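You operate a simulated robot arm through the tools that you are given. There is no shell and no other tool. Be economical: measure what you need, move in short steps, check, and stop when the job is done.

You are at the controls of a simulated robot arm. One attempt, no reset.

JOB
Swap the tile in the brown tray's corner for the brown one and latch the angle bar again.
Fine: new tile lengthwise, in the middle; lay the old one in the tray.
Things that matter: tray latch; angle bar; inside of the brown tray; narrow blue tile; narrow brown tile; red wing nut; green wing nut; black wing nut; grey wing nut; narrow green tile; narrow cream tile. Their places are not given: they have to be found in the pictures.

Only the result counts: the job must be done as asked and must still hold three seconds after the hand-in. Knocking over, shifting, dropping, spilling or breaking anything else fails it.

ROBOT AND FRAMES
A 7-joint arm with a two-finger parallel gripper, fixed in place. Base frame: the origin is at the foot of the arm, x ahead of it, y to its left, z up. Units: mm, rad, N and s.
Its first joint turns from -1.152 to 1.152 rad. Payload 1.57 kg.
Tool frame: the origin (TCP) lies between the finger pads and is the grasp point; the fingertips stand 30 mm ahead of it; z points along the fingers, y is the line along which they close. The gripper opens to 110 mm. The fingers are 24 mm wide and 12 mm thick; the gripper's body (48 by 112 mm) begins 78 mm behind the TCP.
Orientation is told as [roll, pitch, yaw] about the base's x, y, z axes, in that order, counted from this pose: with the fingers straight down and closing along the base's y, the tool's x points along the base's -x, its y along +y and its z along -z.

CONTROLS
- The arm moves only by the tool apply_moves. Its argument "plan" is a list of rows, each a list of 7 numbers: the shift along the base's x, y, z in cm, then the turn, a rotation vector about the base's x, y, z in degrees, then the finger opening in cm, from 0 to 11. In form: [[x, y, z, wx, wy, wz, hand], ...]. A call has 1 to 8 rows; each row is the pose to reach, as a shift and turn from the pose commanded when the call began. A row lasts 0.2 s, in which the tool goes at most 50 mm and 0.15 rad; a call with a longer step from one row to the next is refused whole, and so is a gripper value outside its range. Where a pose cannot be reached the arm comes as near as it can. A force on the tool above 90 N (or 10 N above the force at the start of the call, whichever is more), or a blocked arm, ends the call early, and 0.2 s more pass. The fingers move at their own pace (about 108 mm/s each) and stop on an object; they squeeze with about 30 N. The grip force told is the motor's: it shows also when the fingers shut on nothing. Time passes only in rows, and 0.2 s behind the last, so rows that repeat a pose let the fingers close. It gives the time, the measured TCP pose, the force on the tool (base axes), the opening and the grip force at its end, in the units of the frame above (readings bear some noise).
- Cameras (640 x 400 px; columns grow to the right, rows downward): "scene" is fixed at [119.1, -369.4, 1411.7]; the picture's right is [0.98, -0.18, 0.00], its down [-0.10, -0.57, -0.82] and it looks along [0.14, 0.80, -0.58] (base axes); focal length 345 px, centre (320, 200). "wrist" rides on the gripper at [-36, 0, -80] in the tool frame; the picture's right is [0.00, -1.00, 0.00], its down [0.97, 0.00, -0.24] and it looks along [0.24, 0.00, 0.97] (tool axes); focal length 218 px, centre (320, 200).
- snapshot(camera): a new picture of that camera. It takes no simulated time.
- point_at(camera, pixels): for up to 12 pixels [column, row] of the newest picture of that camera ("zoom" is the newest enlarged one), the place [x, y, z] in the base frame of the surface seen there, good to about 2 mm, but the place of the scene camera against the robot may be out by one fixed shift of up to 12 mm in any direction. It takes no simulated time.
- close_up(camera, box): a new picture of the part [left, top, right, bottom] of that camera's present view, enlarged. It takes no simulated time.
- close_job(): hands the job in; it is judged then, once.

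Work in short steps. Measure before you move; look again where a grasp or a placing could have gone wrong, and mend it. You have 80 turns and 54 pictures in all, those below and enlarged ones among them. Open the gripper and draw the arm clear of the work before you hand the job in, unless the task says otherwise; then end with one line.

The tools are called after "Emit:" as name(argument=value, ...) on one line, values as JSON. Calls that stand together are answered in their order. apply_moves: Moves the arm, as the interface text tells. Its arguments: {"type":"object","properties":{"plan":{"type":"array"}},"required":["plan"]} The other tools are called the same way: snapshot (camera) takes a picture; point_at (camera, pixels) gives the place of the surface under pixels of a picture; close_up (camera, box) takes an enlarged picture of a part of a camera's view; close_job () hands the job in.

At the start:

```text
time_s: 0.0
tool_pos: [395.0, 229.8, 1171.9]
orientation: [0.001, -0.001, -0.001]
wrist_force: [0.6, -0.7, -0.4]
gripper_width: 110.3
grip_force: 0.1
```

scene: 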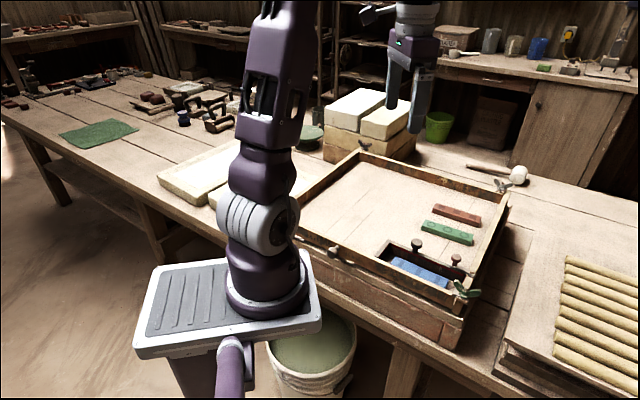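
wrist: 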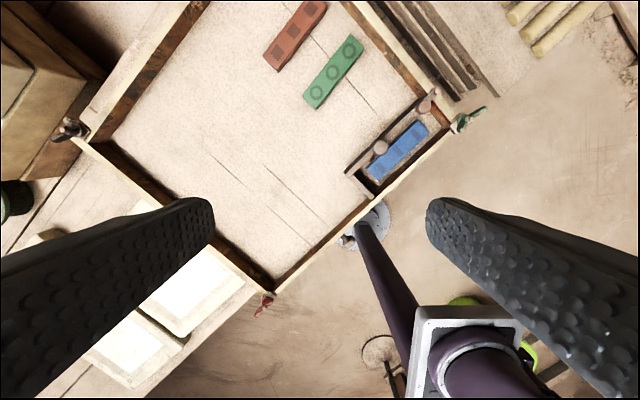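

The pictures show the tray with a blue tile in a corner behind an angle bar near scene (420,268), and brown and green tiles at (456,215) and (447,233). I enlarge both views to understand the latch.

Emit:
close_up(camera="scene", box=[360, 190, 520, 310])

Emit:
close_up(camera="wrist", box=[330, 70, 500, 220])

Emit:
close_up(camera="scene", box=[280, 130, 540, 310])

```text
3.33 times, centred on (440, 250) of scene
```

zoom: 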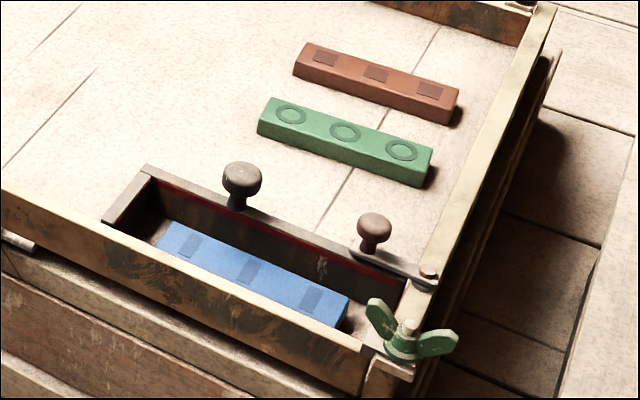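

```text
2.67 times, centred on (415, 145) of wrist
```

zoom: 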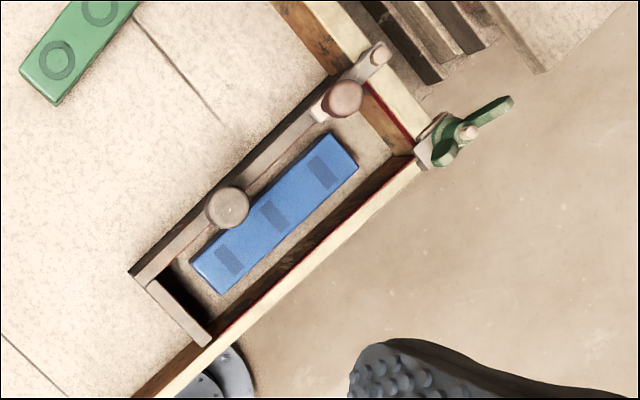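

```text
2.22 times, centred on (410, 220) of scene
```

zoom: 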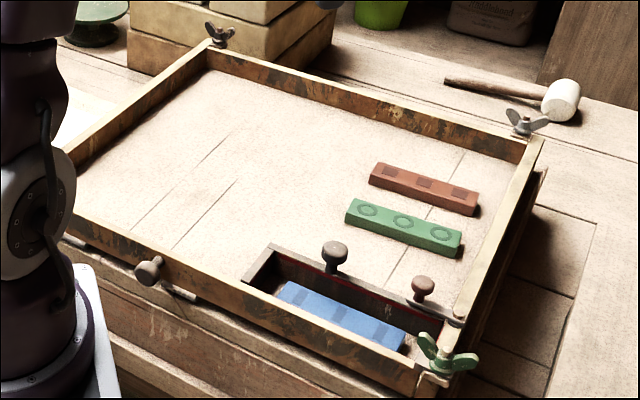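

I measure the main items through the wrist view (tile corners, knobs, latch pivot, bar ends, other tiles).

Emit:
point_at(camera="wrist", pixels=[[437, 91], [424, 107], [380, 148], [346, 172], [371, 197], [417, 131], [427, 142], [376, 188], [369, 178], [295, 35], [333, 72], [440, 118]])

Emit:
point_at(camera="scene", pixels=[[417, 243], [456, 258], [447, 233], [456, 215], [420, 270], [464, 285], [333, 250], [500, 215], [400, 220], [360, 143]])

```text
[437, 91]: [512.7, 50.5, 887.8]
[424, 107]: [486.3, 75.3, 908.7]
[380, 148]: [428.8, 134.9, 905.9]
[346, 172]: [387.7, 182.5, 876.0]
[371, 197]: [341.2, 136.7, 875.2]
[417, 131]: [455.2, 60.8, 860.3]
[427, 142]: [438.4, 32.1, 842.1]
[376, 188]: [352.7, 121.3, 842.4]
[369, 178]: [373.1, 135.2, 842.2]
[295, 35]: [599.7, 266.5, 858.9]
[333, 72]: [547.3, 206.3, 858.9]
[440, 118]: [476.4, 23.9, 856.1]
```

```text
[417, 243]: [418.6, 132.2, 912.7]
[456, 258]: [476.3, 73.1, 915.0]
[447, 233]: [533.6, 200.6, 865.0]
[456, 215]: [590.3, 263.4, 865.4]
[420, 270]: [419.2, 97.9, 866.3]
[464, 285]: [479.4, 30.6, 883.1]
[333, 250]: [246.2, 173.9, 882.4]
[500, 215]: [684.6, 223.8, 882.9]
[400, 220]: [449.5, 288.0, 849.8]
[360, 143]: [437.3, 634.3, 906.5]
```

Tray floor z≈842, tile top ≈860, tile axis about -46.5° in plan; the scene camera is off by about (-10,-3,+6). I move the hand above the corner, turned to the tile axis, for a close look.

Emit:
apply_moves(plan=[[0.9, -2.3, -2, 0, 0, -7.75, 11], [1.8, -4.7, -4, 0, 0, -15.5, 11], [2.7, -7, -6, 0, 0, -23.25, 11], [3.6, -9.3, -8, 0, 0, -31, 11], [4.5, -11.7, -10, 0, 0, -38.75, 11], [5.4, -14, -12.2, 0, 0, -46.5, 11]])

Emit:
snapshot(camera="wrist")

```text
time_s: 1.4
tool_pos: [448.9, 88.9, 1048.3]
orientation: [-0.001, 0.001, -0.814]
wrist_force: [0.1, 0.6, 0.5]
gripper_width: 110.1
grip_force: 0.1
```

```text
48 pictures are left
```

wrist: 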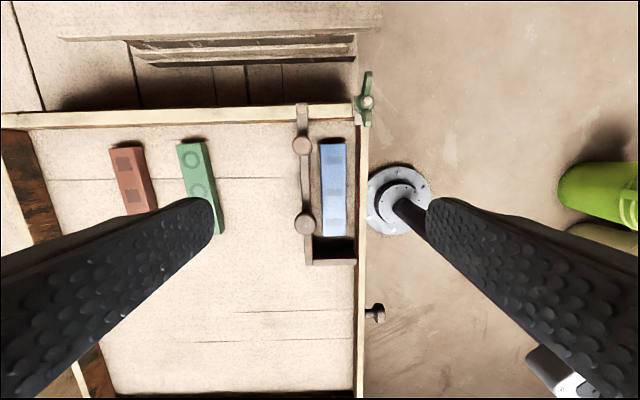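

The view is now square to the tray; the bar runs vertically at column 305, tile at column 333. I enlarge that area.

Emit:
close_up(camera="wrist", box=[260, 80, 420, 330])

Emit:
close_up(camera="wrist", box=[270, 90, 390, 170])

Emit:
point_at(camera="wrist", pixels=[[302, 112], [302, 145], [305, 224], [322, 146], [345, 146], [321, 234], [345, 234], [310, 262], [355, 250], [309, 180], [316, 180], [365, 310]])

```text
1.60 times, centred on (340, 205) of wrist
```

zoom: 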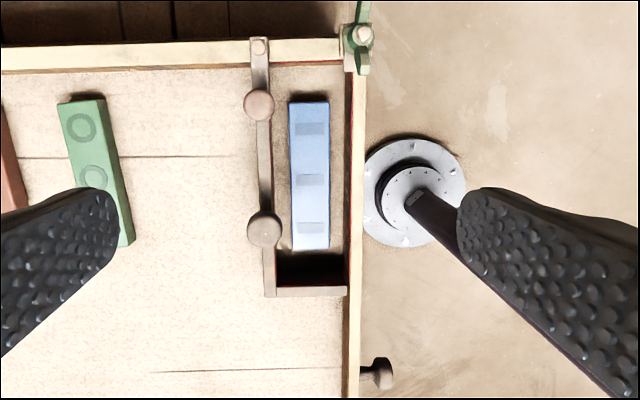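

```text
5.00 times, centred on (330, 130) of wrist
```

zoom: 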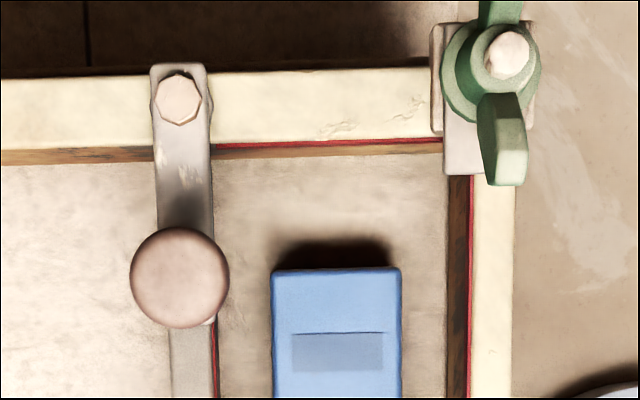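

```text
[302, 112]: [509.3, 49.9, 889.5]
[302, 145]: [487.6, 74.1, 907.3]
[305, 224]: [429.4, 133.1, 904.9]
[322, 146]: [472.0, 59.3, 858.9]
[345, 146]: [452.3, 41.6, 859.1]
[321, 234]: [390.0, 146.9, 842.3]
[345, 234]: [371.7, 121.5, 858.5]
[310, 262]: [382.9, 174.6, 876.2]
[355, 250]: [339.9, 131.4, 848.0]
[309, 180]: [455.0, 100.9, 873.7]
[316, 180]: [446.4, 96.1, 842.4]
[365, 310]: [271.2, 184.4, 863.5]
```

Tile is about 115×26.5×17 mm, tray axis about -44.8°, and the pocket looks about 57 mm wide. I align over the pocket centre and lower a bit to measure the clearance for the fingers.

Emit:
apply_moves(plan=[[-0.6, -0.6, -2.4, 0, 0, 0.9, 11], [-1.25, -1.25, -4.8, 0, 0, 1.8, 11], [-1.25, -1.25, -4.8, 0, 0, 1.8, 11]])

Emit:
close_up(camera="wrist", box=[260, 90, 400, 290])

Emit:
close_up(camera="wrist", box=[270, 140, 370, 200])

```text
time_s: 2.2
tool_pos: [438.0, 78.3, 1000.5]
orientation: [-0.001, -0.001, -0.779]
wrist_force: [0.9, -0.6, 0.5]
gripper_width: 110.0
grip_force: 0.1
```

```text
2.00 times, centred on (330, 190) of wrist
```

zoom: 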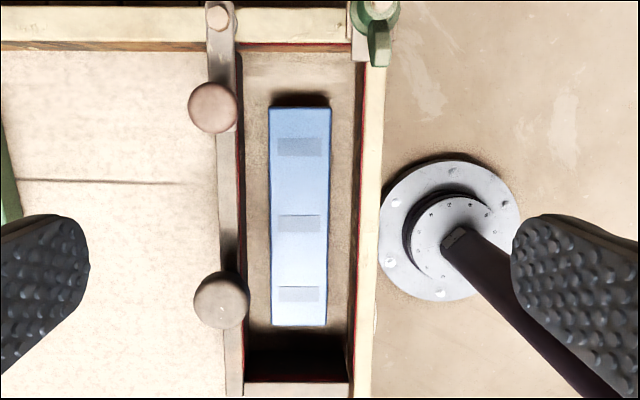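

```text
6.40 times, centred on (320, 170) of wrist
```

zoom: 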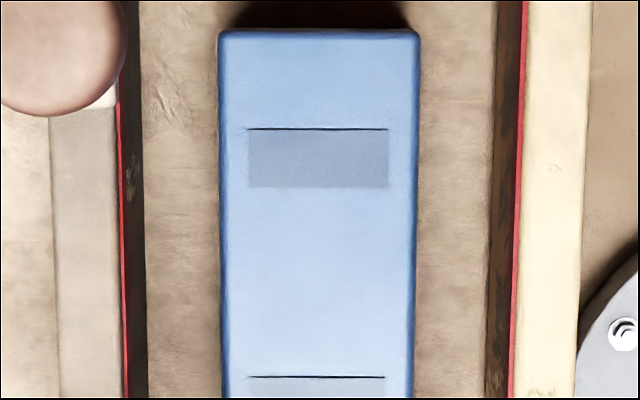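

I measure the pocket edges at row 250 of this enlargement.

Emit:
point_at(camera="zoom", pixels=[[112, 250], [137, 250], [152, 250], [180, 250], [226, 250], [408, 250], [450, 250], [482, 250], [496, 250], [527, 250], [320, 40], [320, 300]])

```text
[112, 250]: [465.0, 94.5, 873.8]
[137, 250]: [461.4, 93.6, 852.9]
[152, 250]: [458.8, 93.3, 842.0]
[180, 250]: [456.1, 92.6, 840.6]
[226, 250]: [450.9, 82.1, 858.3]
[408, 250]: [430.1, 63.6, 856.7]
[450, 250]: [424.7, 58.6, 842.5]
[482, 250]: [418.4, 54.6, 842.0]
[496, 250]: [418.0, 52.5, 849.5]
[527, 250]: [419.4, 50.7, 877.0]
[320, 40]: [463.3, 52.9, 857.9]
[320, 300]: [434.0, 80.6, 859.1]
```

The pocket is about 59 mm wide and the tile 31 mm, so fingers (12 mm each) barely fit; I will unlatch and lift the bar out. Latch pivot ≈(509.5,50), latch knob ≈(487.6,74.1,907); I go above the latch knob with a turned hand.

Emit:
apply_moves(plan=[[1.0, -0.1, 0, 0, 0, 7.2, 8], [2.0, -0.2, 0, 0, 0, 14.4, 6], [3.0, -0.3, -0.5, 0, 0, 21.6, 4.4], [4.0, -0.4, -2, 0, 0, 28.8, 4.4], [5.0, -0.4, -4, 0, 0, 36, 4.4], [5.0, -0.4, -4, 0, 0, 36, 4.4]])

Emit:
snapshot(camera="wrist")

```text
time_s: 3.6
tool_pos: [488.8, 74.3, 960.9]
orientation: [0.0, 0.0, -0.149]
wrist_force: [-0.2, 0.0, 0.3]
gripper_width: 43.9
grip_force: 0.0
```

```text
43 pictures are left
```

wrist: 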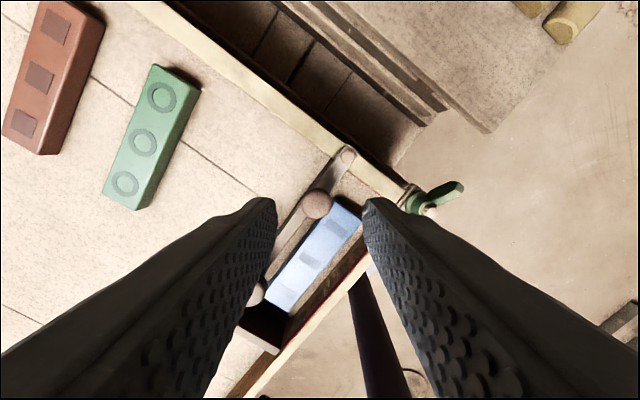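

Knob is at (317,205) between the fingers. I check its place and heights of latch plate and bolt.

Emit:
point_at(camera="wrist", pixels=[[317, 204], [305, 204], [329, 204], [317, 193], [347, 153], [333, 174], [290, 238], [375, 165]])

```text
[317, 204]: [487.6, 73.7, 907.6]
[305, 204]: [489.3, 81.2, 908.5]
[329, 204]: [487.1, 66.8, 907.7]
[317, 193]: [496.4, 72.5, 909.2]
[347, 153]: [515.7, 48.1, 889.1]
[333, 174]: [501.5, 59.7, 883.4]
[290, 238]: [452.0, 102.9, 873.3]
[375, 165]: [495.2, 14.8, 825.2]
```

Knob centre (487.6,73.7), top 908, latch plate 883. I descend so the tips stop at about 887, then close.

Emit:
apply_moves(plan=[[-0.1, -0.05, -1.5, 0, 0, 0, 4.4], [-0.1, -0.05, -3, 0, 0, 0, 4.4], [-0.1, -0.05, -4.35, 0, 0, 0, 4.4], [-0.1, -0.05, -4.35, 0, 0, 0, 1.5], [-0.1, -0.05, -4.35, 0, 0, 0, 1.5]])

Emit:
snapshot(camera="wrist")

```text
time_s: 4.8
tool_pos: [484.7, 73.6, 917.7]
orientation: [0.001, -0.001, -0.151]
wrist_force: [0.1, 9.2, -0.3]
gripper_width: 23.2
grip_force: 4.6
```

```text
42 pictures are left
```

wrist: 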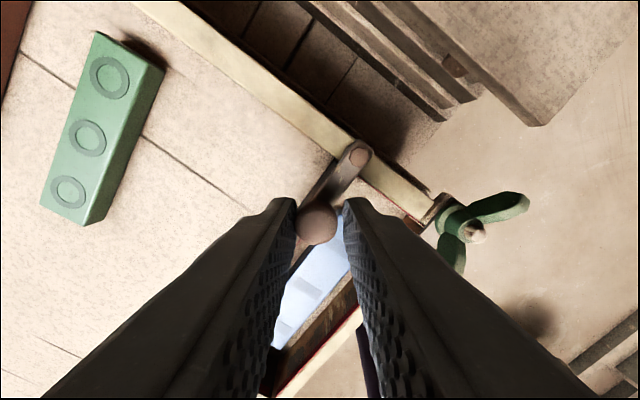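

Width 23 with a side force of 9 N: the fingers are reaching the knob; I let them close.

Emit:
apply_moves(plan=[[0.1, 0, 0, 0, 0, 0, 1.0], [0.1, 0, 0, 0, 0, 0, 1.0], [0.1, 0, 0, 0, 0, 0, 1.0]])

Emit:
point_at(camera="wrist", pixels=[[317, 222], [359, 157], [340, 180]])

```text
time_s: 5.6
tool_pos: [486.3, 74.9, 918.7]
orientation: [0.0, 0.001, -0.15]
wrist_force: [-2.7, 16.2, -1.5]
gripper_width: 22.9
grip_force: 7.6
```

```text
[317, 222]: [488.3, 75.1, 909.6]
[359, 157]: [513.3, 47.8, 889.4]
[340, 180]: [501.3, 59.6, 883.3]
```

Side force +16 N in y means the knob sits slightly to +y of the hand; I shift 1.5 mm that way.

Emit:
apply_moves(plan=[[0, 0.15, 0, 0, 0, 0, 1.0], [0, 0.15, 0, 0, 0, 0, 1.0], [0, 0.15, 0, 0, 0, 0, 1.0]])

```text
time_s: 6.4
tool_pos: [487.0, 74.7, 918.1]
orientation: [0.0, 0.0, -0.152]
wrist_force: [-1.4, 12.5, -2.1]
gripper_width: 21.1
grip_force: 5.8
```

Emit:
apply_moves(plan=[[0, 0.15, 0, 0, 0, 0, 1.0], [0, 0.15, 0, 0, 0, 0, 1.0], [0, 0.15, 0, 0, 0, 0, 1.0]])

Emit:
close_up(camera="wrist", box=[250, 120, 410, 280])

```text
time_s: 7.2
tool_pos: [485.4, 76.0, 917.1]
orientation: [0.001, 0.0, -0.152]
wrist_force: [2.5, -0.1, -3.9]
gripper_width: 19.4
grip_force: 33.1
```

```text
2.50 times, centred on (330, 200) of wrist
```

zoom: 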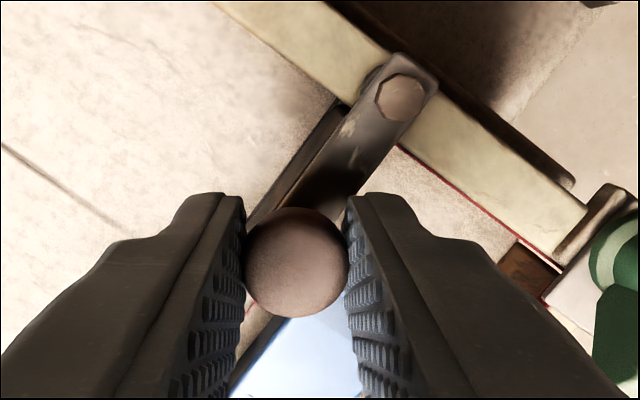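

Now it holds: grip 33 N, width 19.4, side force nil. I try turning the latch 15° about its pivot, away from the pocket, rotating the hand along.

Emit:
apply_moves(plan=[[0.35, 0.29, 0, 0, 0, -7.5, 1.0], [0.73, 0.54, 0, 0, 0, -15, 1.0], [0.73, 0.54, 0, 0, 0, -15, 1.0]])

Emit:
close_up(camera="wrist", box=[250, 120, 410, 280])

```text
time_s: 8.0
tool_pos: [493.3, 80.6, 918.0]
orientation: [0.0, -0.001, -0.416]
wrist_force: [1.4, -1.8, 5.9]
gripper_width: 19.0
grip_force: 33.1
```

```text
2.50 times, centred on (330, 200) of wrist
```

zoom: 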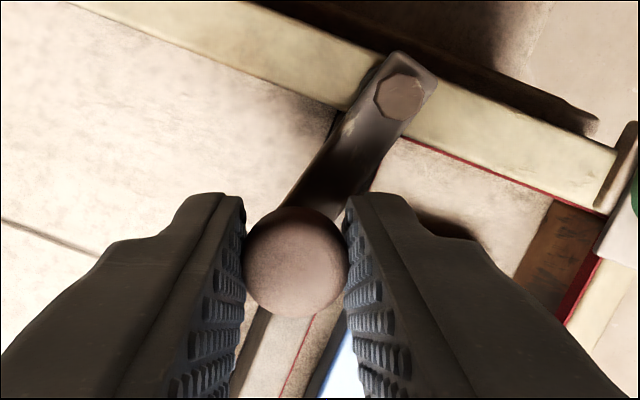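

It turns freely. I continue 60° further along the arc.

Emit:
apply_moves(plan=[[0.41, 0.19, 0, 0, 0, -7.5, 1.0], [0.84, 0.33, 0, 0, 0, -15, 1.0], [1.29, 0.405, 0, 0, 0, -22.5, 1.0], [1.74, 0.42, 0, 0, 0, -30, 1.0], [2.19, 0.385, 0, 0, 0, -37.5, 1.0], [2.63, 0.285, 0, 0, 0, -45, 1.0], [3.06, 0.13, 0, 0, 0, -52.5, 1.0], [3.46, -0.08, 0, 0, 0, -60, 1.0]])

Emit:
snapshot(camera="wrist")

```text
time_s: 9.8
tool_pos: [528.7, 82.4, 917.8]
orientation: [0.002, 0.003, -1.46]
wrist_force: [10.8, 20.9, 1.9]
gripper_width: 19.2
grip_force: 33.5
```

```text
39 pictures are left
```

wrist: 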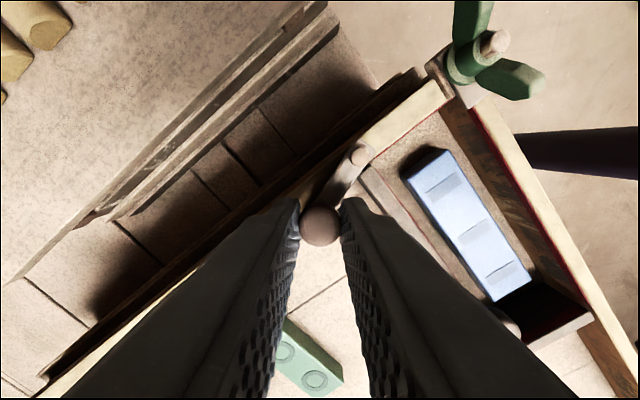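

The latch now lies nearly along the wall, off the bar. I release, rise, and look.

Emit:
apply_moves(plan=[[0, 0, 0, 0, 0, 0, 4.4], [0, 0, 0, 0, 0, 0, 4.4], [0, 0, 3, 0, 0, 0, 4.4], [0, 0, 6, 0, 0, 0, 4.4], [0, 0, 6, 0, 0, 0, 4.4]])

Emit:
close_up(camera="wrist", box=[270, 120, 430, 260])

```text
time_s: 11.0
tool_pos: [527.9, 81.0, 978.7]
orientation: [0.0, -0.001, -1.462]
wrist_force: [-0.5, -0.3, 0.3]
gripper_width: 43.9
grip_force: 0.0
```

```text
2.86 times, centred on (350, 190) of wrist
```

zoom: 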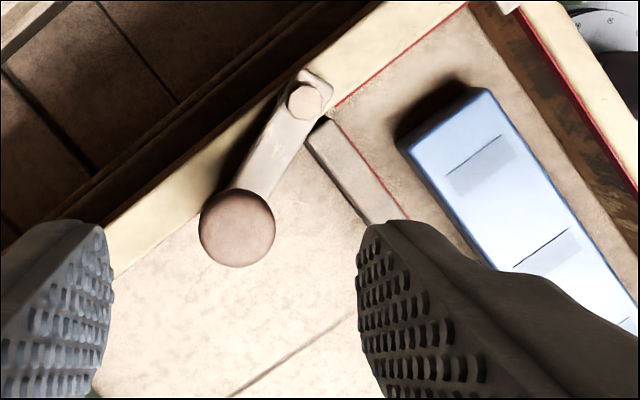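

The bar end is just free of the latch arm. I record the latch's present place and move above the bar knob, hand squared to the tray.

Emit:
point_at(camera="zoom", pixels=[[237, 228], [304, 101], [325, 128], [270, 160], [345, 150]])

Emit:
apply_moves(plan=[[-1.65, 0.88, 0, 0, 0, 6.5, 4.4], [-3.3, 1.75, 0, 0, 0, 13, 4.4], [-4.95, 2.62, 0, 0, 0, 19.5, 4.4], [-6.6, 3.5, 0, 0, 0, 26, 4.4], [-8.25, 4.4, 0, 0, 0, 32.5, 4.4], [-9.88, 5.25, -1, 0, 0, 39, 4.4], [-9.88, 5.25, -2, 0, 0, 39, 4.4]])

Emit:
snapshot(camera="wrist")

```text
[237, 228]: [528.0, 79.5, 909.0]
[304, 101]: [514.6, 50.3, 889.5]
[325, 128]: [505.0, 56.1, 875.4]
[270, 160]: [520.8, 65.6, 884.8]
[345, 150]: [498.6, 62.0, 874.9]
```

```text
time_s: 12.6
tool_pos: [429.3, 132.6, 957.3]
orientation: [0.001, 0.0, -0.778]
wrist_force: [-0.5, 0.5, -0.6]
gripper_width: 44.3
grip_force: 0.1
```

```text
37 pictures are left
```

wrist: 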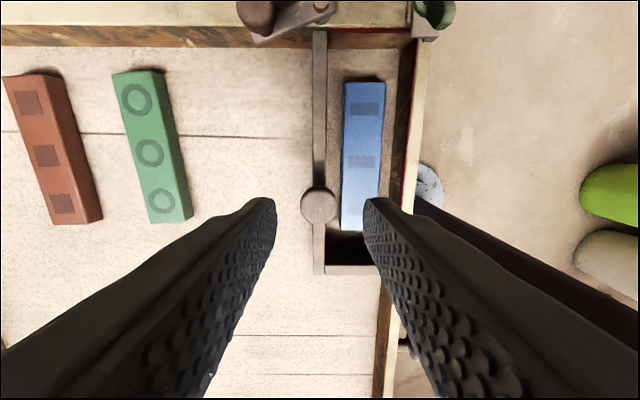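

I record the bar's reference place in this view before moving it: end at (320,33), corner (316,272), leg end (376,268), knob (319,204).

Emit:
point_at(camera="wrist", pixels=[[319, 204], [316, 60], [325, 60], [320, 34], [317, 270], [320, 240], [374, 269], [350, 269], [345, 85], [361, 160], [395, 160], [360, 50]])

Emit:
close_up(camera="wrist", box=[295, 180, 415, 290])

```text
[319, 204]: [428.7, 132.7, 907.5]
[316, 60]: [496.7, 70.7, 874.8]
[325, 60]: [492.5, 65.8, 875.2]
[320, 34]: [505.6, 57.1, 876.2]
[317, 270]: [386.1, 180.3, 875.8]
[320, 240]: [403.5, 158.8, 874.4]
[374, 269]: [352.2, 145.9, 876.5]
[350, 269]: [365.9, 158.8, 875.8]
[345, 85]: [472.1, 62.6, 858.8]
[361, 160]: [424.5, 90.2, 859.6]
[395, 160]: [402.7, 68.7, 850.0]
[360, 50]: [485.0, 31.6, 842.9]
```

```text
3.64 times, centred on (355, 235) of wrist
```

zoom: 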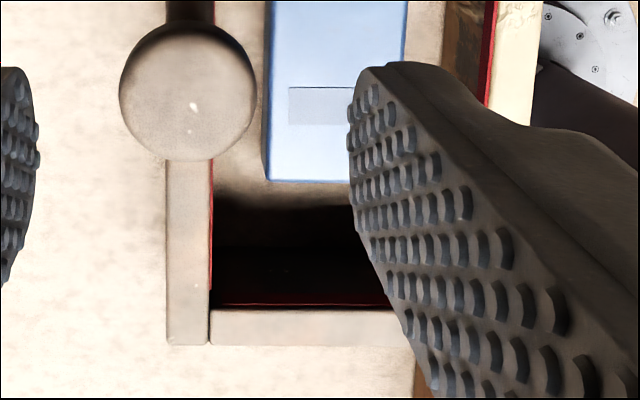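

Hand is centred on the bar knob (428.7,132.7, top 907). I descend to TCP z≈908 and close.

Emit:
apply_moves(plan=[[0, 0, -2, 0, 0, 0, 4.4], [0, 0, -4, 0, 0, 0, 4.4], [0, 0, -4.9, 0, 0, 0, 4.0], [0, 0, -4.9, 0, 0, 0, 1.0], [0, 0, -4.9, 0, 0, 0, 1.0], [0, 0, -4.9, 0, 0, 0, 1.0]])

```text
time_s: 14.0
tool_pos: [430.2, 134.2, 908.6]
orientation: [-0.002, 0.0, -0.778]
wrist_force: [1.4, 2.5, 3.4]
gripper_width: 24.3
grip_force: 30.0
```

Gripped (30 N, 24.3 mm). I draw it 3 mm away from the latch side while lifting a centimetre, then look.

Emit:
apply_moves(plan=[[-0.1, 0.1, 0.1, 0, 0, 0, 1.0], [-0.2, 0.2, 0.5, 0, 0, 0, 1.0], [-0.2, 0.2, 1.0, 0, 0, 0, 1.0], [-0.2, 0.2, 1.0, 0, 0, 0, 1.0]])

Emit:
snapshot(camera="wrist")

Emit:
close_up(camera="scene", box=[360, 190, 520, 310])

```text
time_s: 15.0
tool_pos: [428.2, 134.8, 920.0]
orientation: [-0.001, 0.0, -0.78]
wrist_force: [-0.2, -0.2, -3.9]
gripper_width: 24.0
grip_force: 29.5
```

```text
35 pictures are left
```

wrist: 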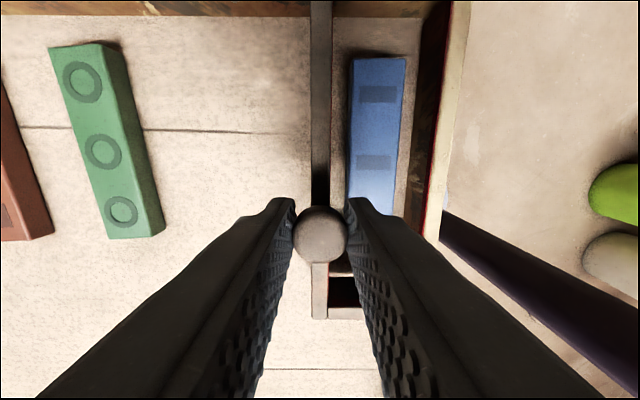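

```text
3.33 times, centred on (440, 250) of scene
```

zoom: 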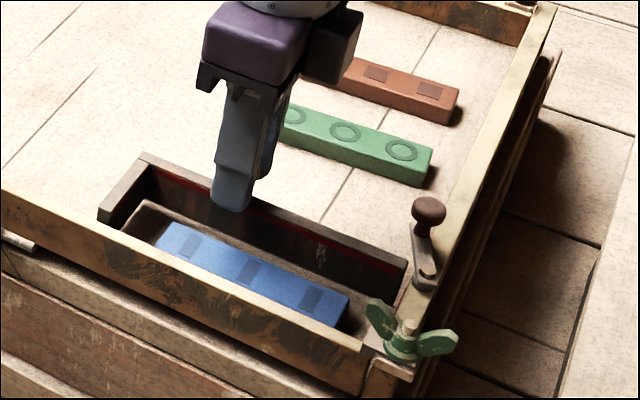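

The bar comes up cleanly (about 4 N). I lift it over the walls and carry it to the free left part of the tray (around 337,275).

Emit:
apply_moves(plan=[[0, 0, 2.5, 0, 0, 0, 1.0], [0, 0, 5, 0, 0, 0, 1.0], [-1.8, 2.8, 5, 0, 0, 0, 1.0], [-3.7, 5.6, 5, 0, 0, 0, 1.0], [-5.5, 8.4, 5, 0, 0, 0, 1.0], [-7.4, 11.2, 5, 0, 0, 0, 1.0], [-9.2, 14, 4, 0, 0, 0, 1.0], [-9.2, 14, 2, 0, 0, 0, 1.0]])

Emit:
snapshot(camera="wrist")

Emit:
snapshot(camera="scene")

```text
time_s: 16.8
tool_pos: [336.5, 274.6, 938.2]
orientation: [0.001, 0.001, -0.779]
wrist_force: [0.4, 0.4, -5.4]
gripper_width: 24.3
grip_force: 29.5
```

```text
33 pictures are left
```

wrist: 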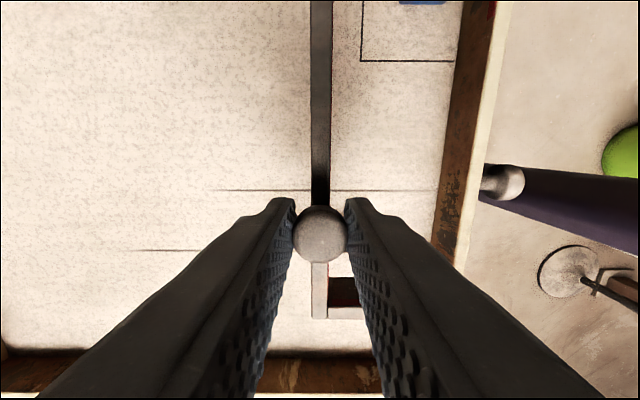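

```text
32 pictures are left
```

scene: 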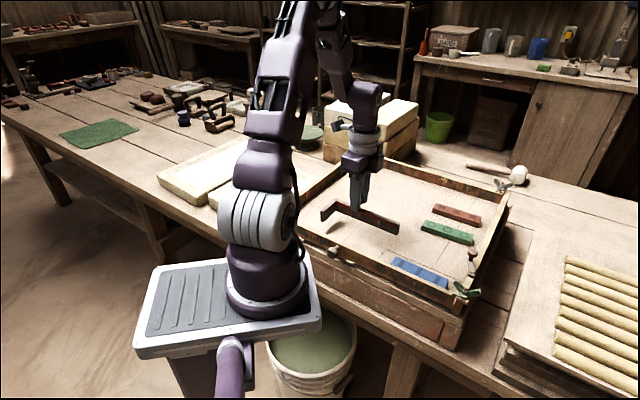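

The tray floor carries a drawn outline where the bar sat (corner at wrist (361,60)), useful for replacing. I set the bar down here.

Emit:
apply_moves(plan=[[0, 0, -1, 0, 0, 0, 1.0], [0, 0, -2, 0, 0, 0, 1.0], [0, 0, -2.6, 0, 0, 0, 1.0], [0, 0, -2.9, 0, 0, 0, 1.0], [0, 0, -2.9, 0, 0, 0, 1.0]])

```text
time_s: 18.0
tool_pos: [336.4, 275.1, 910.5]
orientation: [0.0, 0.0, -0.781]
wrist_force: [0.2, -0.4, -4.0]
gripper_width: 24.2
grip_force: 30.4
```

Still hanging (−4 N); a little further down until the weight comes off, then release.

Emit:
apply_moves(plan=[[0, 0, -0.1, 0, 0, 0, 1.0], [0, 0, -0.2, 0, 0, 0, 1.0], [0, 0, -0.2, 0, 0, 0, 1.0]])

```text
time_s: 18.8
tool_pos: [336.2, 275.2, 908.1]
orientation: [0.001, 0.0, -0.781]
wrist_force: [2.0, -0.9, 19.7]
gripper_width: 24.1
grip_force: 30.5
```

Contact made. I release, rise, and travel back to the pocket for a look from above.

Emit:
apply_moves(plan=[[0, 0, 0.1, 0, 0, 0, 4.4], [0, 0, 0.1, 0, 0, 0, 4.4], [0, 0, 3, 0, 0, 0, 4.4], [0, 0, 7, 0, 0, 0, 5], [2.7, -4, 9, 0, 0, 0, 6], [5.4, -8, 9, 0, 0, 0, 6], [8.1, -12, 9, 0, 0, 0, 6], [10.5, -16, 9, 0, 0, 0, 6]])

Emit:
snapshot(camera="wrist")

Emit:
close_up(camera="scene", box=[280, 130, 540, 310])

```text
refused: row 5 steps farther than a row can; nothing moved
```

```text
31 pictures are left
```

wrist: 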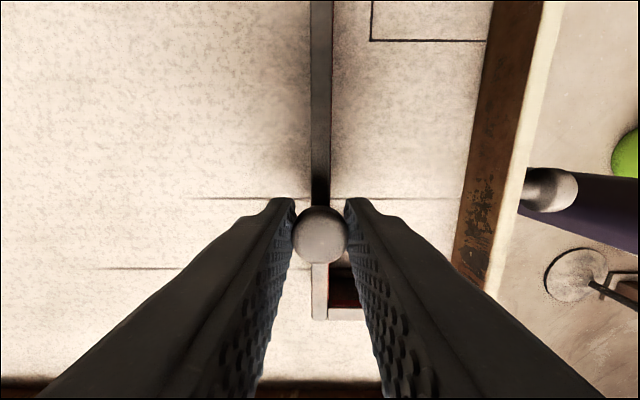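

```text
2.22 times, centred on (410, 220) of scene
```

zoom: 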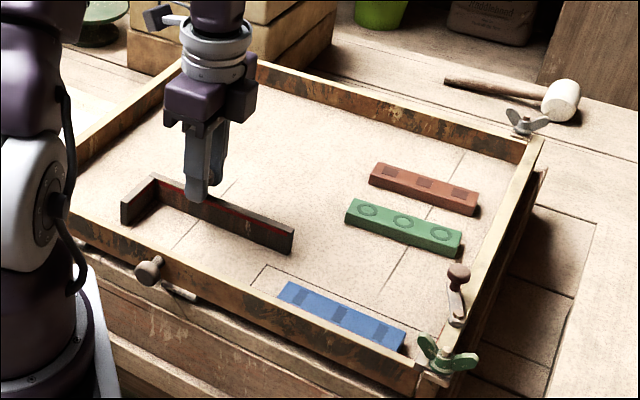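

Refused for too long a step; the scene shows the bar lying flat. I redo it in two calls: release and rise first.

Emit:
apply_moves(plan=[[0, 0, 0.1, 0, 0, 0, 4.4], [0, 0, 0.1, 0, 0, 0, 4.4], [0, 0, 3, 0, 0, 0, 4.4], [0, 0, 6, 0, 0, 0, 5], [0, 0, 9, 0, 0, 0, 6], [2.1, -4, 9, 0, 0, 0, 6], [4.2, -8, 9, 0, 0, 0, 6], [6.3, -12, 9, 0, 0, 0, 6]])

Emit:
apply_moves(plan=[[1.9, -3.9, 0, 0, 0, 0, 6], [3.8, -7.7, 0, 0, 0, 0, 6], [3.8, -7.7, 0, 0, 0, 0, 6]])

Emit:
close_up(camera="wrist", box=[240, 90, 400, 290])

```text
time_s: 20.6
tool_pos: [398.0, 154.4, 996.2]
orientation: [0.0, 0.0, -0.778]
wrist_force: [-0.1, -0.3, -0.7]
gripper_width: 60.0
grip_force: 0.1
```

```text
time_s: 21.4
tool_pos: [435.9, 77.5, 998.0]
orientation: [0.001, 0.001, -0.78]
wrist_force: [-0.3, -0.3, 0.5]
gripper_width: 60.0
grip_force: 0.1
```

```text
2.00 times, centred on (320, 190) of wrist
```

zoom: 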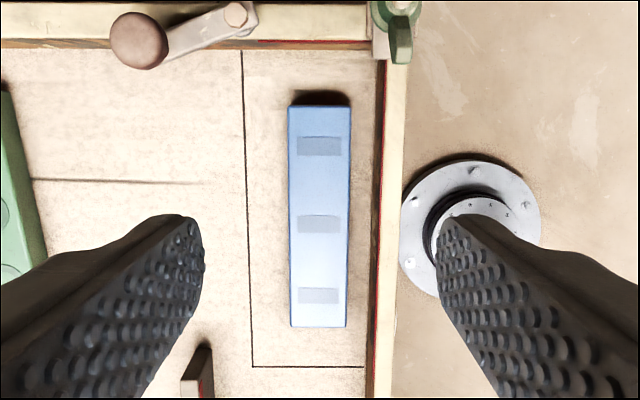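

The outline line and the tile are visible. I measure outline, walls and tile.

Emit:
point_at(camera="zoom", pixels=[[244, 100], [250, 330], [280, 367], [350, 367], [292, 220], [347, 220], [320, 110], [320, 322], [366, 220], [310, 60], [376, 220], [252, 366]])

```text
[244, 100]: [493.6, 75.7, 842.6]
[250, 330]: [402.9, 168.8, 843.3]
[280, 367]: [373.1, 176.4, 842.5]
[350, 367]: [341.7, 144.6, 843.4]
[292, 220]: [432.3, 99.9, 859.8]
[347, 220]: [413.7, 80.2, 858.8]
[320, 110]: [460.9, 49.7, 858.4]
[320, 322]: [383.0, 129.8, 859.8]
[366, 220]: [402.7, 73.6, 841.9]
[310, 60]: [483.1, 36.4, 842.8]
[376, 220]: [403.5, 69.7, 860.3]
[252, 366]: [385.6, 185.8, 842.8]
```

Tile is 30×115.5 mm at u≈235, v≈-362.7 (tray axes), already mid-pocket; wall gap is ≈14.4 mm. I go down to z≈922 with the hand offset so the wall-side finger falls in the gap, and check before entering.

Emit:
apply_moves(plan=[[-0.4, 0.9, -2.5, 0, 0, -0.3, 4.6], [-0.87, 1.77, -5, 0, 0, -0.5, 4.6], [-0.87, 1.77, -7.5, 0, 0, -0.5, 4.6], [-0.87, 1.77, -7.5, 0, 0, -0.5, 4.6]])

Emit:
snapshot(camera="wrist")

Emit:
close_up(camera="wrist", box=[250, 140, 430, 270])

```text
time_s: 22.4
tool_pos: [426.0, 94.7, 921.7]
orientation: [-0.001, 0.0, -0.789]
wrist_force: [0.8, 0.4, 0.4]
gripper_width: 46.0
grip_force: 0.1
```

```text
28 pictures are left
```

wrist: 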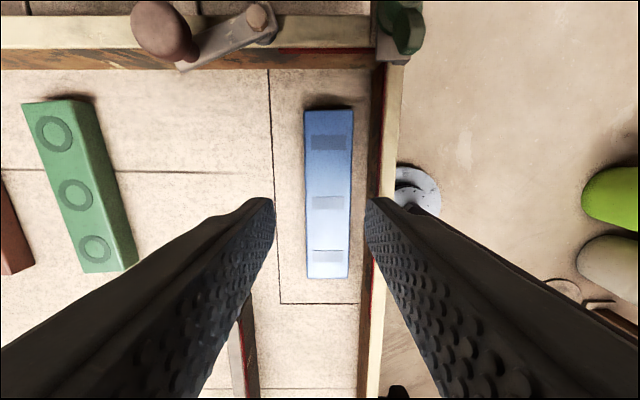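

```text
3.08 times, centred on (340, 205) of wrist
```

zoom: 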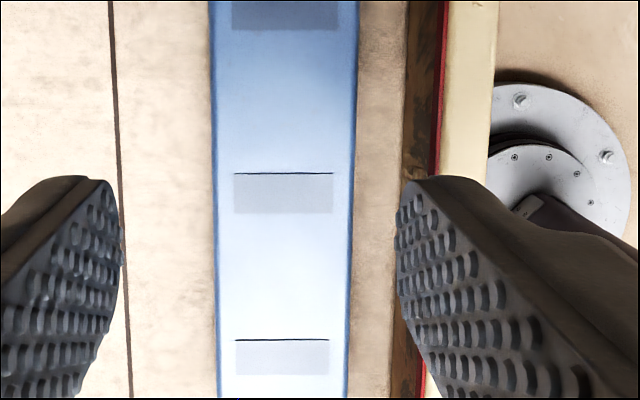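

Relative to the hand centre: tile edge 21.5 mm, wall 35.8 mm, finger 23–35. I narrow to 4.5 cm and descend gently to enter the gap.

Emit:
apply_moves(plan=[[0, 0, -0.6, 0, 0, 0, 4.5], [0, 0, -1.2, 0, 0, 0, 4.5], [0, 0, -1.7, 0, 0, 0, 4.5], [0, 0, -2.2, 0, 0, 0, 4.5], [0, 0, -2.2, 0, 0, 0, 4.5]])

Emit:
close_up(camera="wrist", box=[250, 140, 430, 270])

```text
time_s: 23.6
tool_pos: [427.3, 95.7, 900.4]
orientation: [-0.002, 0.002, -0.789]
wrist_force: [-0.2, 1.2, -0.7]
gripper_width: 45.2
grip_force: 0.0
```

```text
3.08 times, centred on (340, 205) of wrist
```

zoom: 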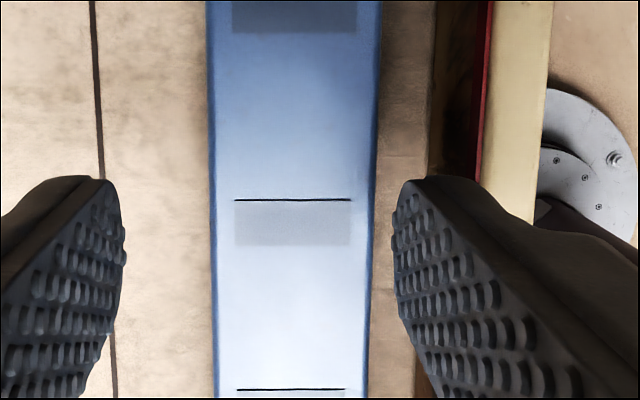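

No contact; finger faces ≈23.5, tile edge ≈22.6, wall ≈37 from centre. I continue down with a 0.3 mm nudge toward the wall.

Emit:
apply_moves(plan=[[-0.02, -0.02, -0.5, 0, 0, 0, 4.5], [-0.02, -0.02, -1.0, 0, 0, 0, 4.5], [-0.02, -0.02, -1.4, 0, 0, 0, 4.5], [-0.02, -0.02, -1.8, 0, 0, 0, 4.5], [-0.02, -0.02, -2.2, 0, 0, 0, 4.5]])

```text
time_s: 24.8
tool_pos: [429.3, 95.7, 878.7]
orientation: [0.0, 0.001, -0.789]
wrist_force: [0.6, 0.0, 0.1]
gripper_width: 44.8
grip_force: 0.1
```

No contact force at z≈878. I close; the wall-side finger draws the tile inward until both hold it.

Emit:
apply_moves(plan=[[0, 0, 0, 0, 0, 0, 3.6], [0, 0, 0, 0, 0, 0, 2.4], [0, 0, 0, 0, 0, 0, 2.0], [0, 0, 0, 0, 0, 0, 2.0], [0, 0, 0, 0, 0, 0, 2.0]])

Emit:
snapshot(camera="wrist")

```text
time_s: 26.0
tool_pos: [428.6, 95.0, 878.8]
orientation: [-0.001, -0.001, -0.789]
wrist_force: [-0.9, 0.2, 0.1]
gripper_width: 31.3
grip_force: 30.5
```

```text
25 pictures are left
```

wrist: 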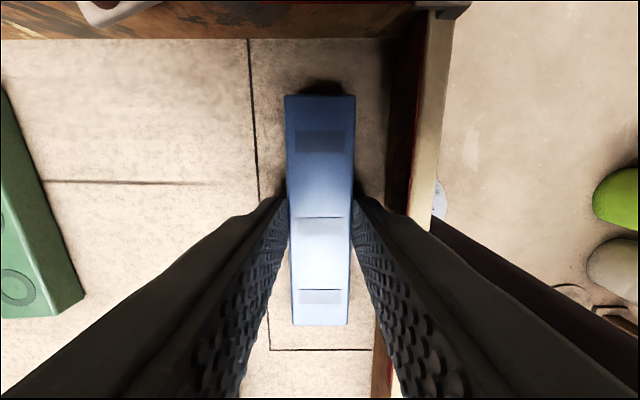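

The blue tile is held (31.3 mm, 30 N). I lift it and carry it to a free spot in the tray, about (445,318).

Emit:
apply_moves(plan=[[0, 0, 3, 0, 0, 0, 2.0], [0, 0, 6.2, 0, 0, 0, 2.0], [0.3, 4.5, 6.2, 0, 0, 0, 2.0], [0.7, 9, 6.2, 0, 0, 0, 2.0], [1.1, 13.5, 6.2, 0, 0, 0, 2.0], [1.4, 18, 6.2, 0, 0, 0, 2.0], [1.7, 22.3, 5, 0, 0, 0, 2.0], [1.7, 22.3, 3, 0, 0, 0, 2.0]])

Emit:
snapshot(camera="wrist")

Emit:
close_up(camera="scene", box=[280, 130, 540, 310])

```text
time_s: 27.8
tool_pos: [446.4, 318.7, 910.4]
orientation: [0.0, 0.002, -0.789]
wrist_force: [0.4, -0.4, -1.9]
gripper_width: 31.5
grip_force: 29.7
```

```text
24 pictures are left
```

wrist: 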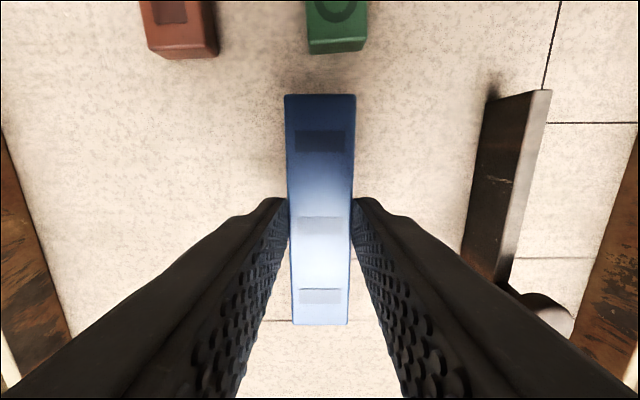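

```text
2.22 times, centred on (410, 220) of scene
```

zoom: 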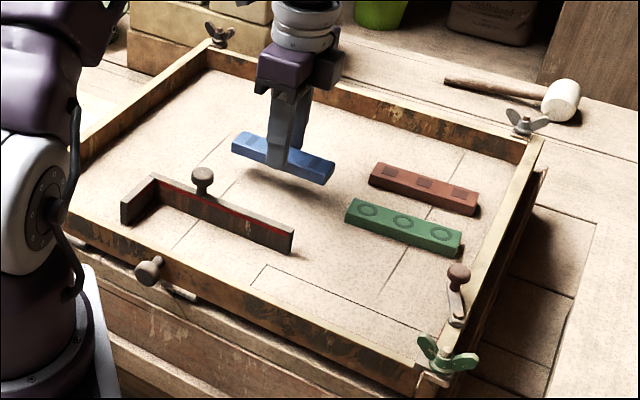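

The spot is clear. I lower the tile to the floor.

Emit:
apply_moves(plan=[[0, 0, -1, 0, 0, 0, 2.0], [0, 0, -2, 0, 0, 0, 2.0], [0, 0, -2.8, 0, 0, 0, 2.0], [0, 0, -3.1, 0, 0, 0, 2.0], [0, 0, -3.1, 0, 0, 0, 2.0]])

```text
time_s: 29.0
tool_pos: [446.1, 318.4, 879.0]
orientation: [0.003, 0.002, -0.787]
wrist_force: [-1.6, -0.8, 12.7]
gripper_width: 31.1
grip_force: 30.0
```

Touching (12.7 N). I release, rise and move towards the brown tile for a look.

Emit:
apply_moves(plan=[[0, 0, 0.1, 0, 0, 0, 5], [0, 0, 0.1, 0, 0, 0, 6], [0, 0, 4, 0, 0, 0, 6], [0, 0, 8, 0, 0, 0, 7], [4, -1.5, 10.5, 0, 0, 0, 7], [8, -3, 12, 0, 0, 0, 7], [12, -4.5, 12, 0, 0, 0, 7], [15.5, -5.5, 12, 0, 0, 0, 7]])

Emit:
snapshot(camera="wrist")

```text
time_s: 30.8
tool_pos: [601.0, 262.9, 997.9]
orientation: [0.001, -0.001, -0.788]
wrist_force: [-0.7, -1.3, 0.4]
gripper_width: 70.0
grip_force: 0.0
```

```text
22 pictures are left
```

wrist: 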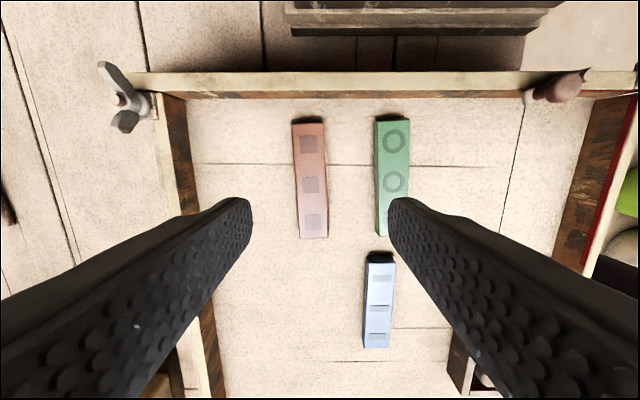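

I measure the brown tile's edges and the green tile's nearest edge.

Emit:
close_up(camera="wrist", box=[260, 105, 420, 255])

Emit:
point_at(camera="wrist", pixels=[[294, 128], [321, 128], [297, 180], [325, 180], [301, 234], [326, 234], [308, 125], [314, 236], [377, 125], [378, 200], [308, 180]])

```text
2.67 times, centred on (340, 180) of wrist
```

zoom: 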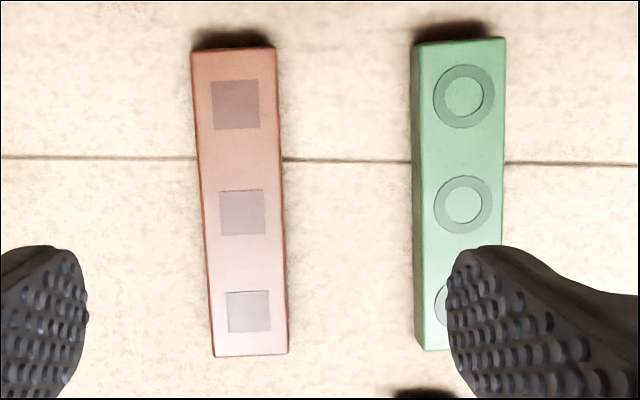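

```text
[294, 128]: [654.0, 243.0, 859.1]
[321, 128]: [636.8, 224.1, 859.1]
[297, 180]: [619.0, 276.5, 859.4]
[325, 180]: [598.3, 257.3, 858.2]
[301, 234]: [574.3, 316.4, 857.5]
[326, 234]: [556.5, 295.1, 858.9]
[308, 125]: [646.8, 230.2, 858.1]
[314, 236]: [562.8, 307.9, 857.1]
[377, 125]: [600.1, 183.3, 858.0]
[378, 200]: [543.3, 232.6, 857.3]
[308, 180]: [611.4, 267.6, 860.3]
```

Brown tile centre ≈(605,269.3), axis -42.3°, same size. I turn +2.85° and descend over it with 5 cm opening.

Emit:
apply_moves(plan=[[0.4, 0.64, -3, 0, 0, 1.5, 5.0], [0.4, 0.64, -6, 0, 0, 2.85, 5.0], [0.4, 0.64, -9, 0, 0, 2.85, 5.0], [0.4, 0.64, -9, 0, 0, 2.85, 5.0]])

Emit:
close_up(camera="wrist", box=[220, 80, 420, 330])

```text
time_s: 31.8
tool_pos: [603.0, 269.8, 906.5]
orientation: [0.001, -0.001, -0.737]
wrist_force: [0.6, 0.3, -0.6]
gripper_width: 50.2
grip_force: 0.1
```

```text
1.60 times, centred on (320, 205) of wrist
```

zoom: 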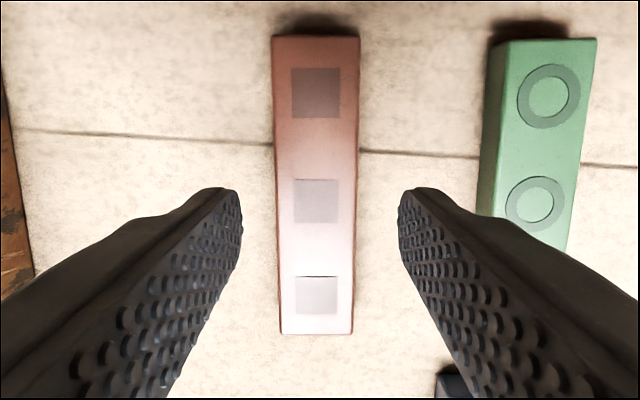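

Well aligned (tile column 316–317 throughout, parallel). I go down and close.

Emit:
apply_moves(plan=[[0, 0, -1.4, 0, 0, 0, 5.0], [0, 0, -2.8, 0, 0, 0, 5.0], [0, 0, -2.8, 0, 0, 0, 3.5], [0, 0, -2.8, 0, 0, 0, 2.0], [0, 0, -2.8, 0, 0, 0, 2.0], [0, 0, -2.8, 0, 0, 0, 2.0]])

Emit:
snapshot(camera="wrist")

```text
time_s: 33.2
tool_pos: [604.0, 271.3, 881.1]
orientation: [-0.001, -0.001, -0.737]
wrist_force: [0.1, 0.1, 0.5]
gripper_width: 31.3
grip_force: 29.9
```

```text
19 pictures are left
```

wrist: 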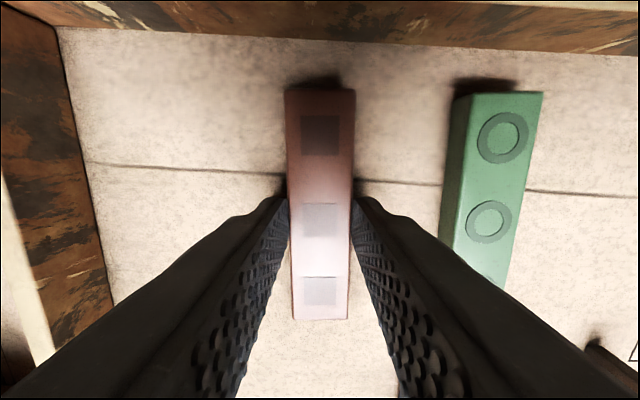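

Brown is held (31.3 mm), sitting about 3 mm further along +u in the hand than blue did. I lift it and carry it over the pocket.

Emit:
apply_moves(plan=[[0, 0, 3.2, 0, 0, 0, 2.0], [0, 0, 6.5, 0, 0, 0, 2.0], [-3.04, -2.98, 6.5, 0, 0, -0.5, 2.0], [-6.08, -5.97, 6.5, 0, 0, -1, 2.0], [-9.12, -8.95, 6.5, 0, 0, -1.5, 2.0], [-12.16, -11.93, 6.5, 0, 0, -2, 2.0], [-15.2, -14.9, 6.5, 0, 0, -2.5, 2.0], [-18.25, -17.9, 5.5, 0, 0, -3, 2.0]])

Emit:
apply_moves(plan=[[0, 0, -1, 0, 0, 0, 2.0], [0, 0, -1.7, 0, 0, 0, 2.0], [0, 0, -1.7, 0, 0, 0, 2.0]])

Emit:
snapshot(camera="wrist")

```text
time_s: 35.0
tool_pos: [421.7, 89.6, 935.4]
orientation: [0.0, 0.001, -0.789]
wrist_force: [-0.1, -0.1, -1.8]
gripper_width: 31.4
grip_force: 30.0
```

```text
time_s: 35.8
tool_pos: [422.4, 90.4, 917.6]
orientation: [0.0, -0.001, -0.79]
wrist_force: [1.5, 0.2, -1.3]
gripper_width: 31.1
grip_force: 30.0
```

```text
18 pictures are left
```

wrist: 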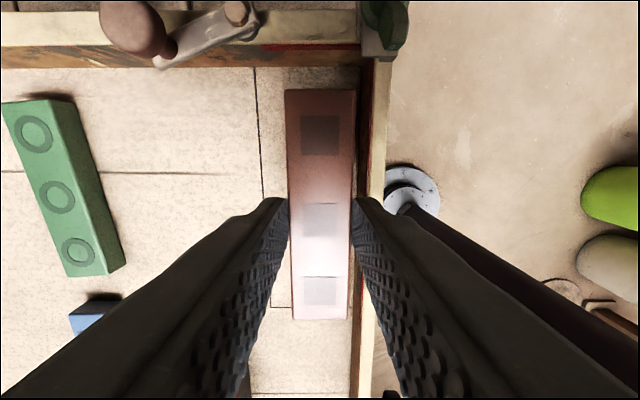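

I check the clearance to the wall in an enlargement.

Emit:
close_up(camera="wrist", box=[240, 50, 400, 210])

```text
2.50 times, centred on (320, 130) of wrist
```

zoom: 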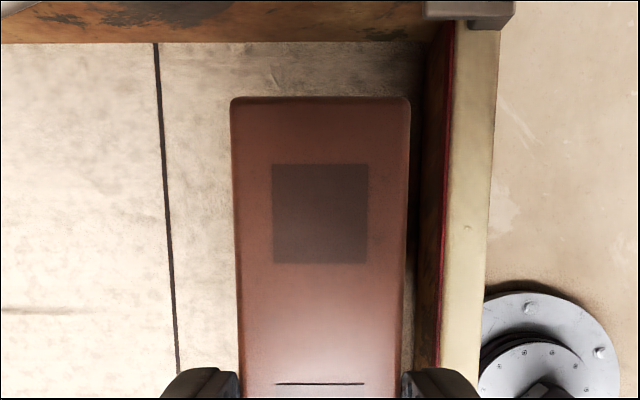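

Geometry: shifting 1.3 mm from the wall and 1.2 mm along -u centres the tile; that is about +1.8 mm in y. I then lower gently to just above the floor.

Emit:
apply_moves(plan=[[0.0, 0.18, 0, 0, 0, 0, 2.0], [0.0, 0.18, -0.6, 0, 0, 0, 2.0], [0.0, 0.18, -1.2, 0, 0, 0, 2.0], [0.0, 0.18, -1.8, 0, 0, 0, 2.0], [0.0, 0.18, -2.4, 0, 0, 0, 2.0], [0.0, 0.18, -3.0, 0, 0, 0, 2.0], [0.0, 0.18, -3.0, 0, 0, 0, 2.0]])

Emit:
close_up(camera="wrist", box=[220, 50, 420, 250])

```text
time_s: 37.4
tool_pos: [420.9, 93.2, 887.6]
orientation: [0.001, 0.0, -0.79]
wrist_force: [0.8, -0.3, -2.0]
gripper_width: 31.4
grip_force: 29.7
```

```text
2.00 times, centred on (320, 150) of wrist
```

zoom: 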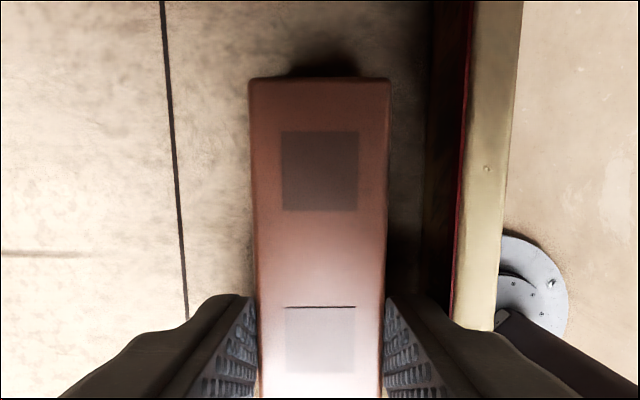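

Centred: outline 40.5 mm and wall ≈29 mm from the hand axis. I lower the rest until the floor is felt.

Emit:
apply_moves(plan=[[0, 0, -0.4, 0, 0, 0, 2.0], [0, 0, -0.6, 0, 0, 0, 2.0], [0, 0, -0.7, 0, 0, 0, 2.0], [0, 0, -0.7, 0, 0, 0, 2.0]])

```text
time_s: 38.4
tool_pos: [421.7, 93.3, 881.5]
orientation: [0.0, 0.001, -0.791]
wrist_force: [0.0, -0.7, -0.6]
gripper_width: 31.3
grip_force: 29.8
```

Emit:
apply_moves(plan=[[0, 0, -0.1, 0, 0, 0, 2.0], [0, 0, -0.1, 0, 0, 0, 2.0]])

```text
time_s: 39.0
tool_pos: [421.5, 93.7, 879.7]
orientation: [0.0, 0.0, -0.791]
wrist_force: [-0.7, -0.2, 2.8]
gripper_width: 31.6
grip_force: 30.4
```

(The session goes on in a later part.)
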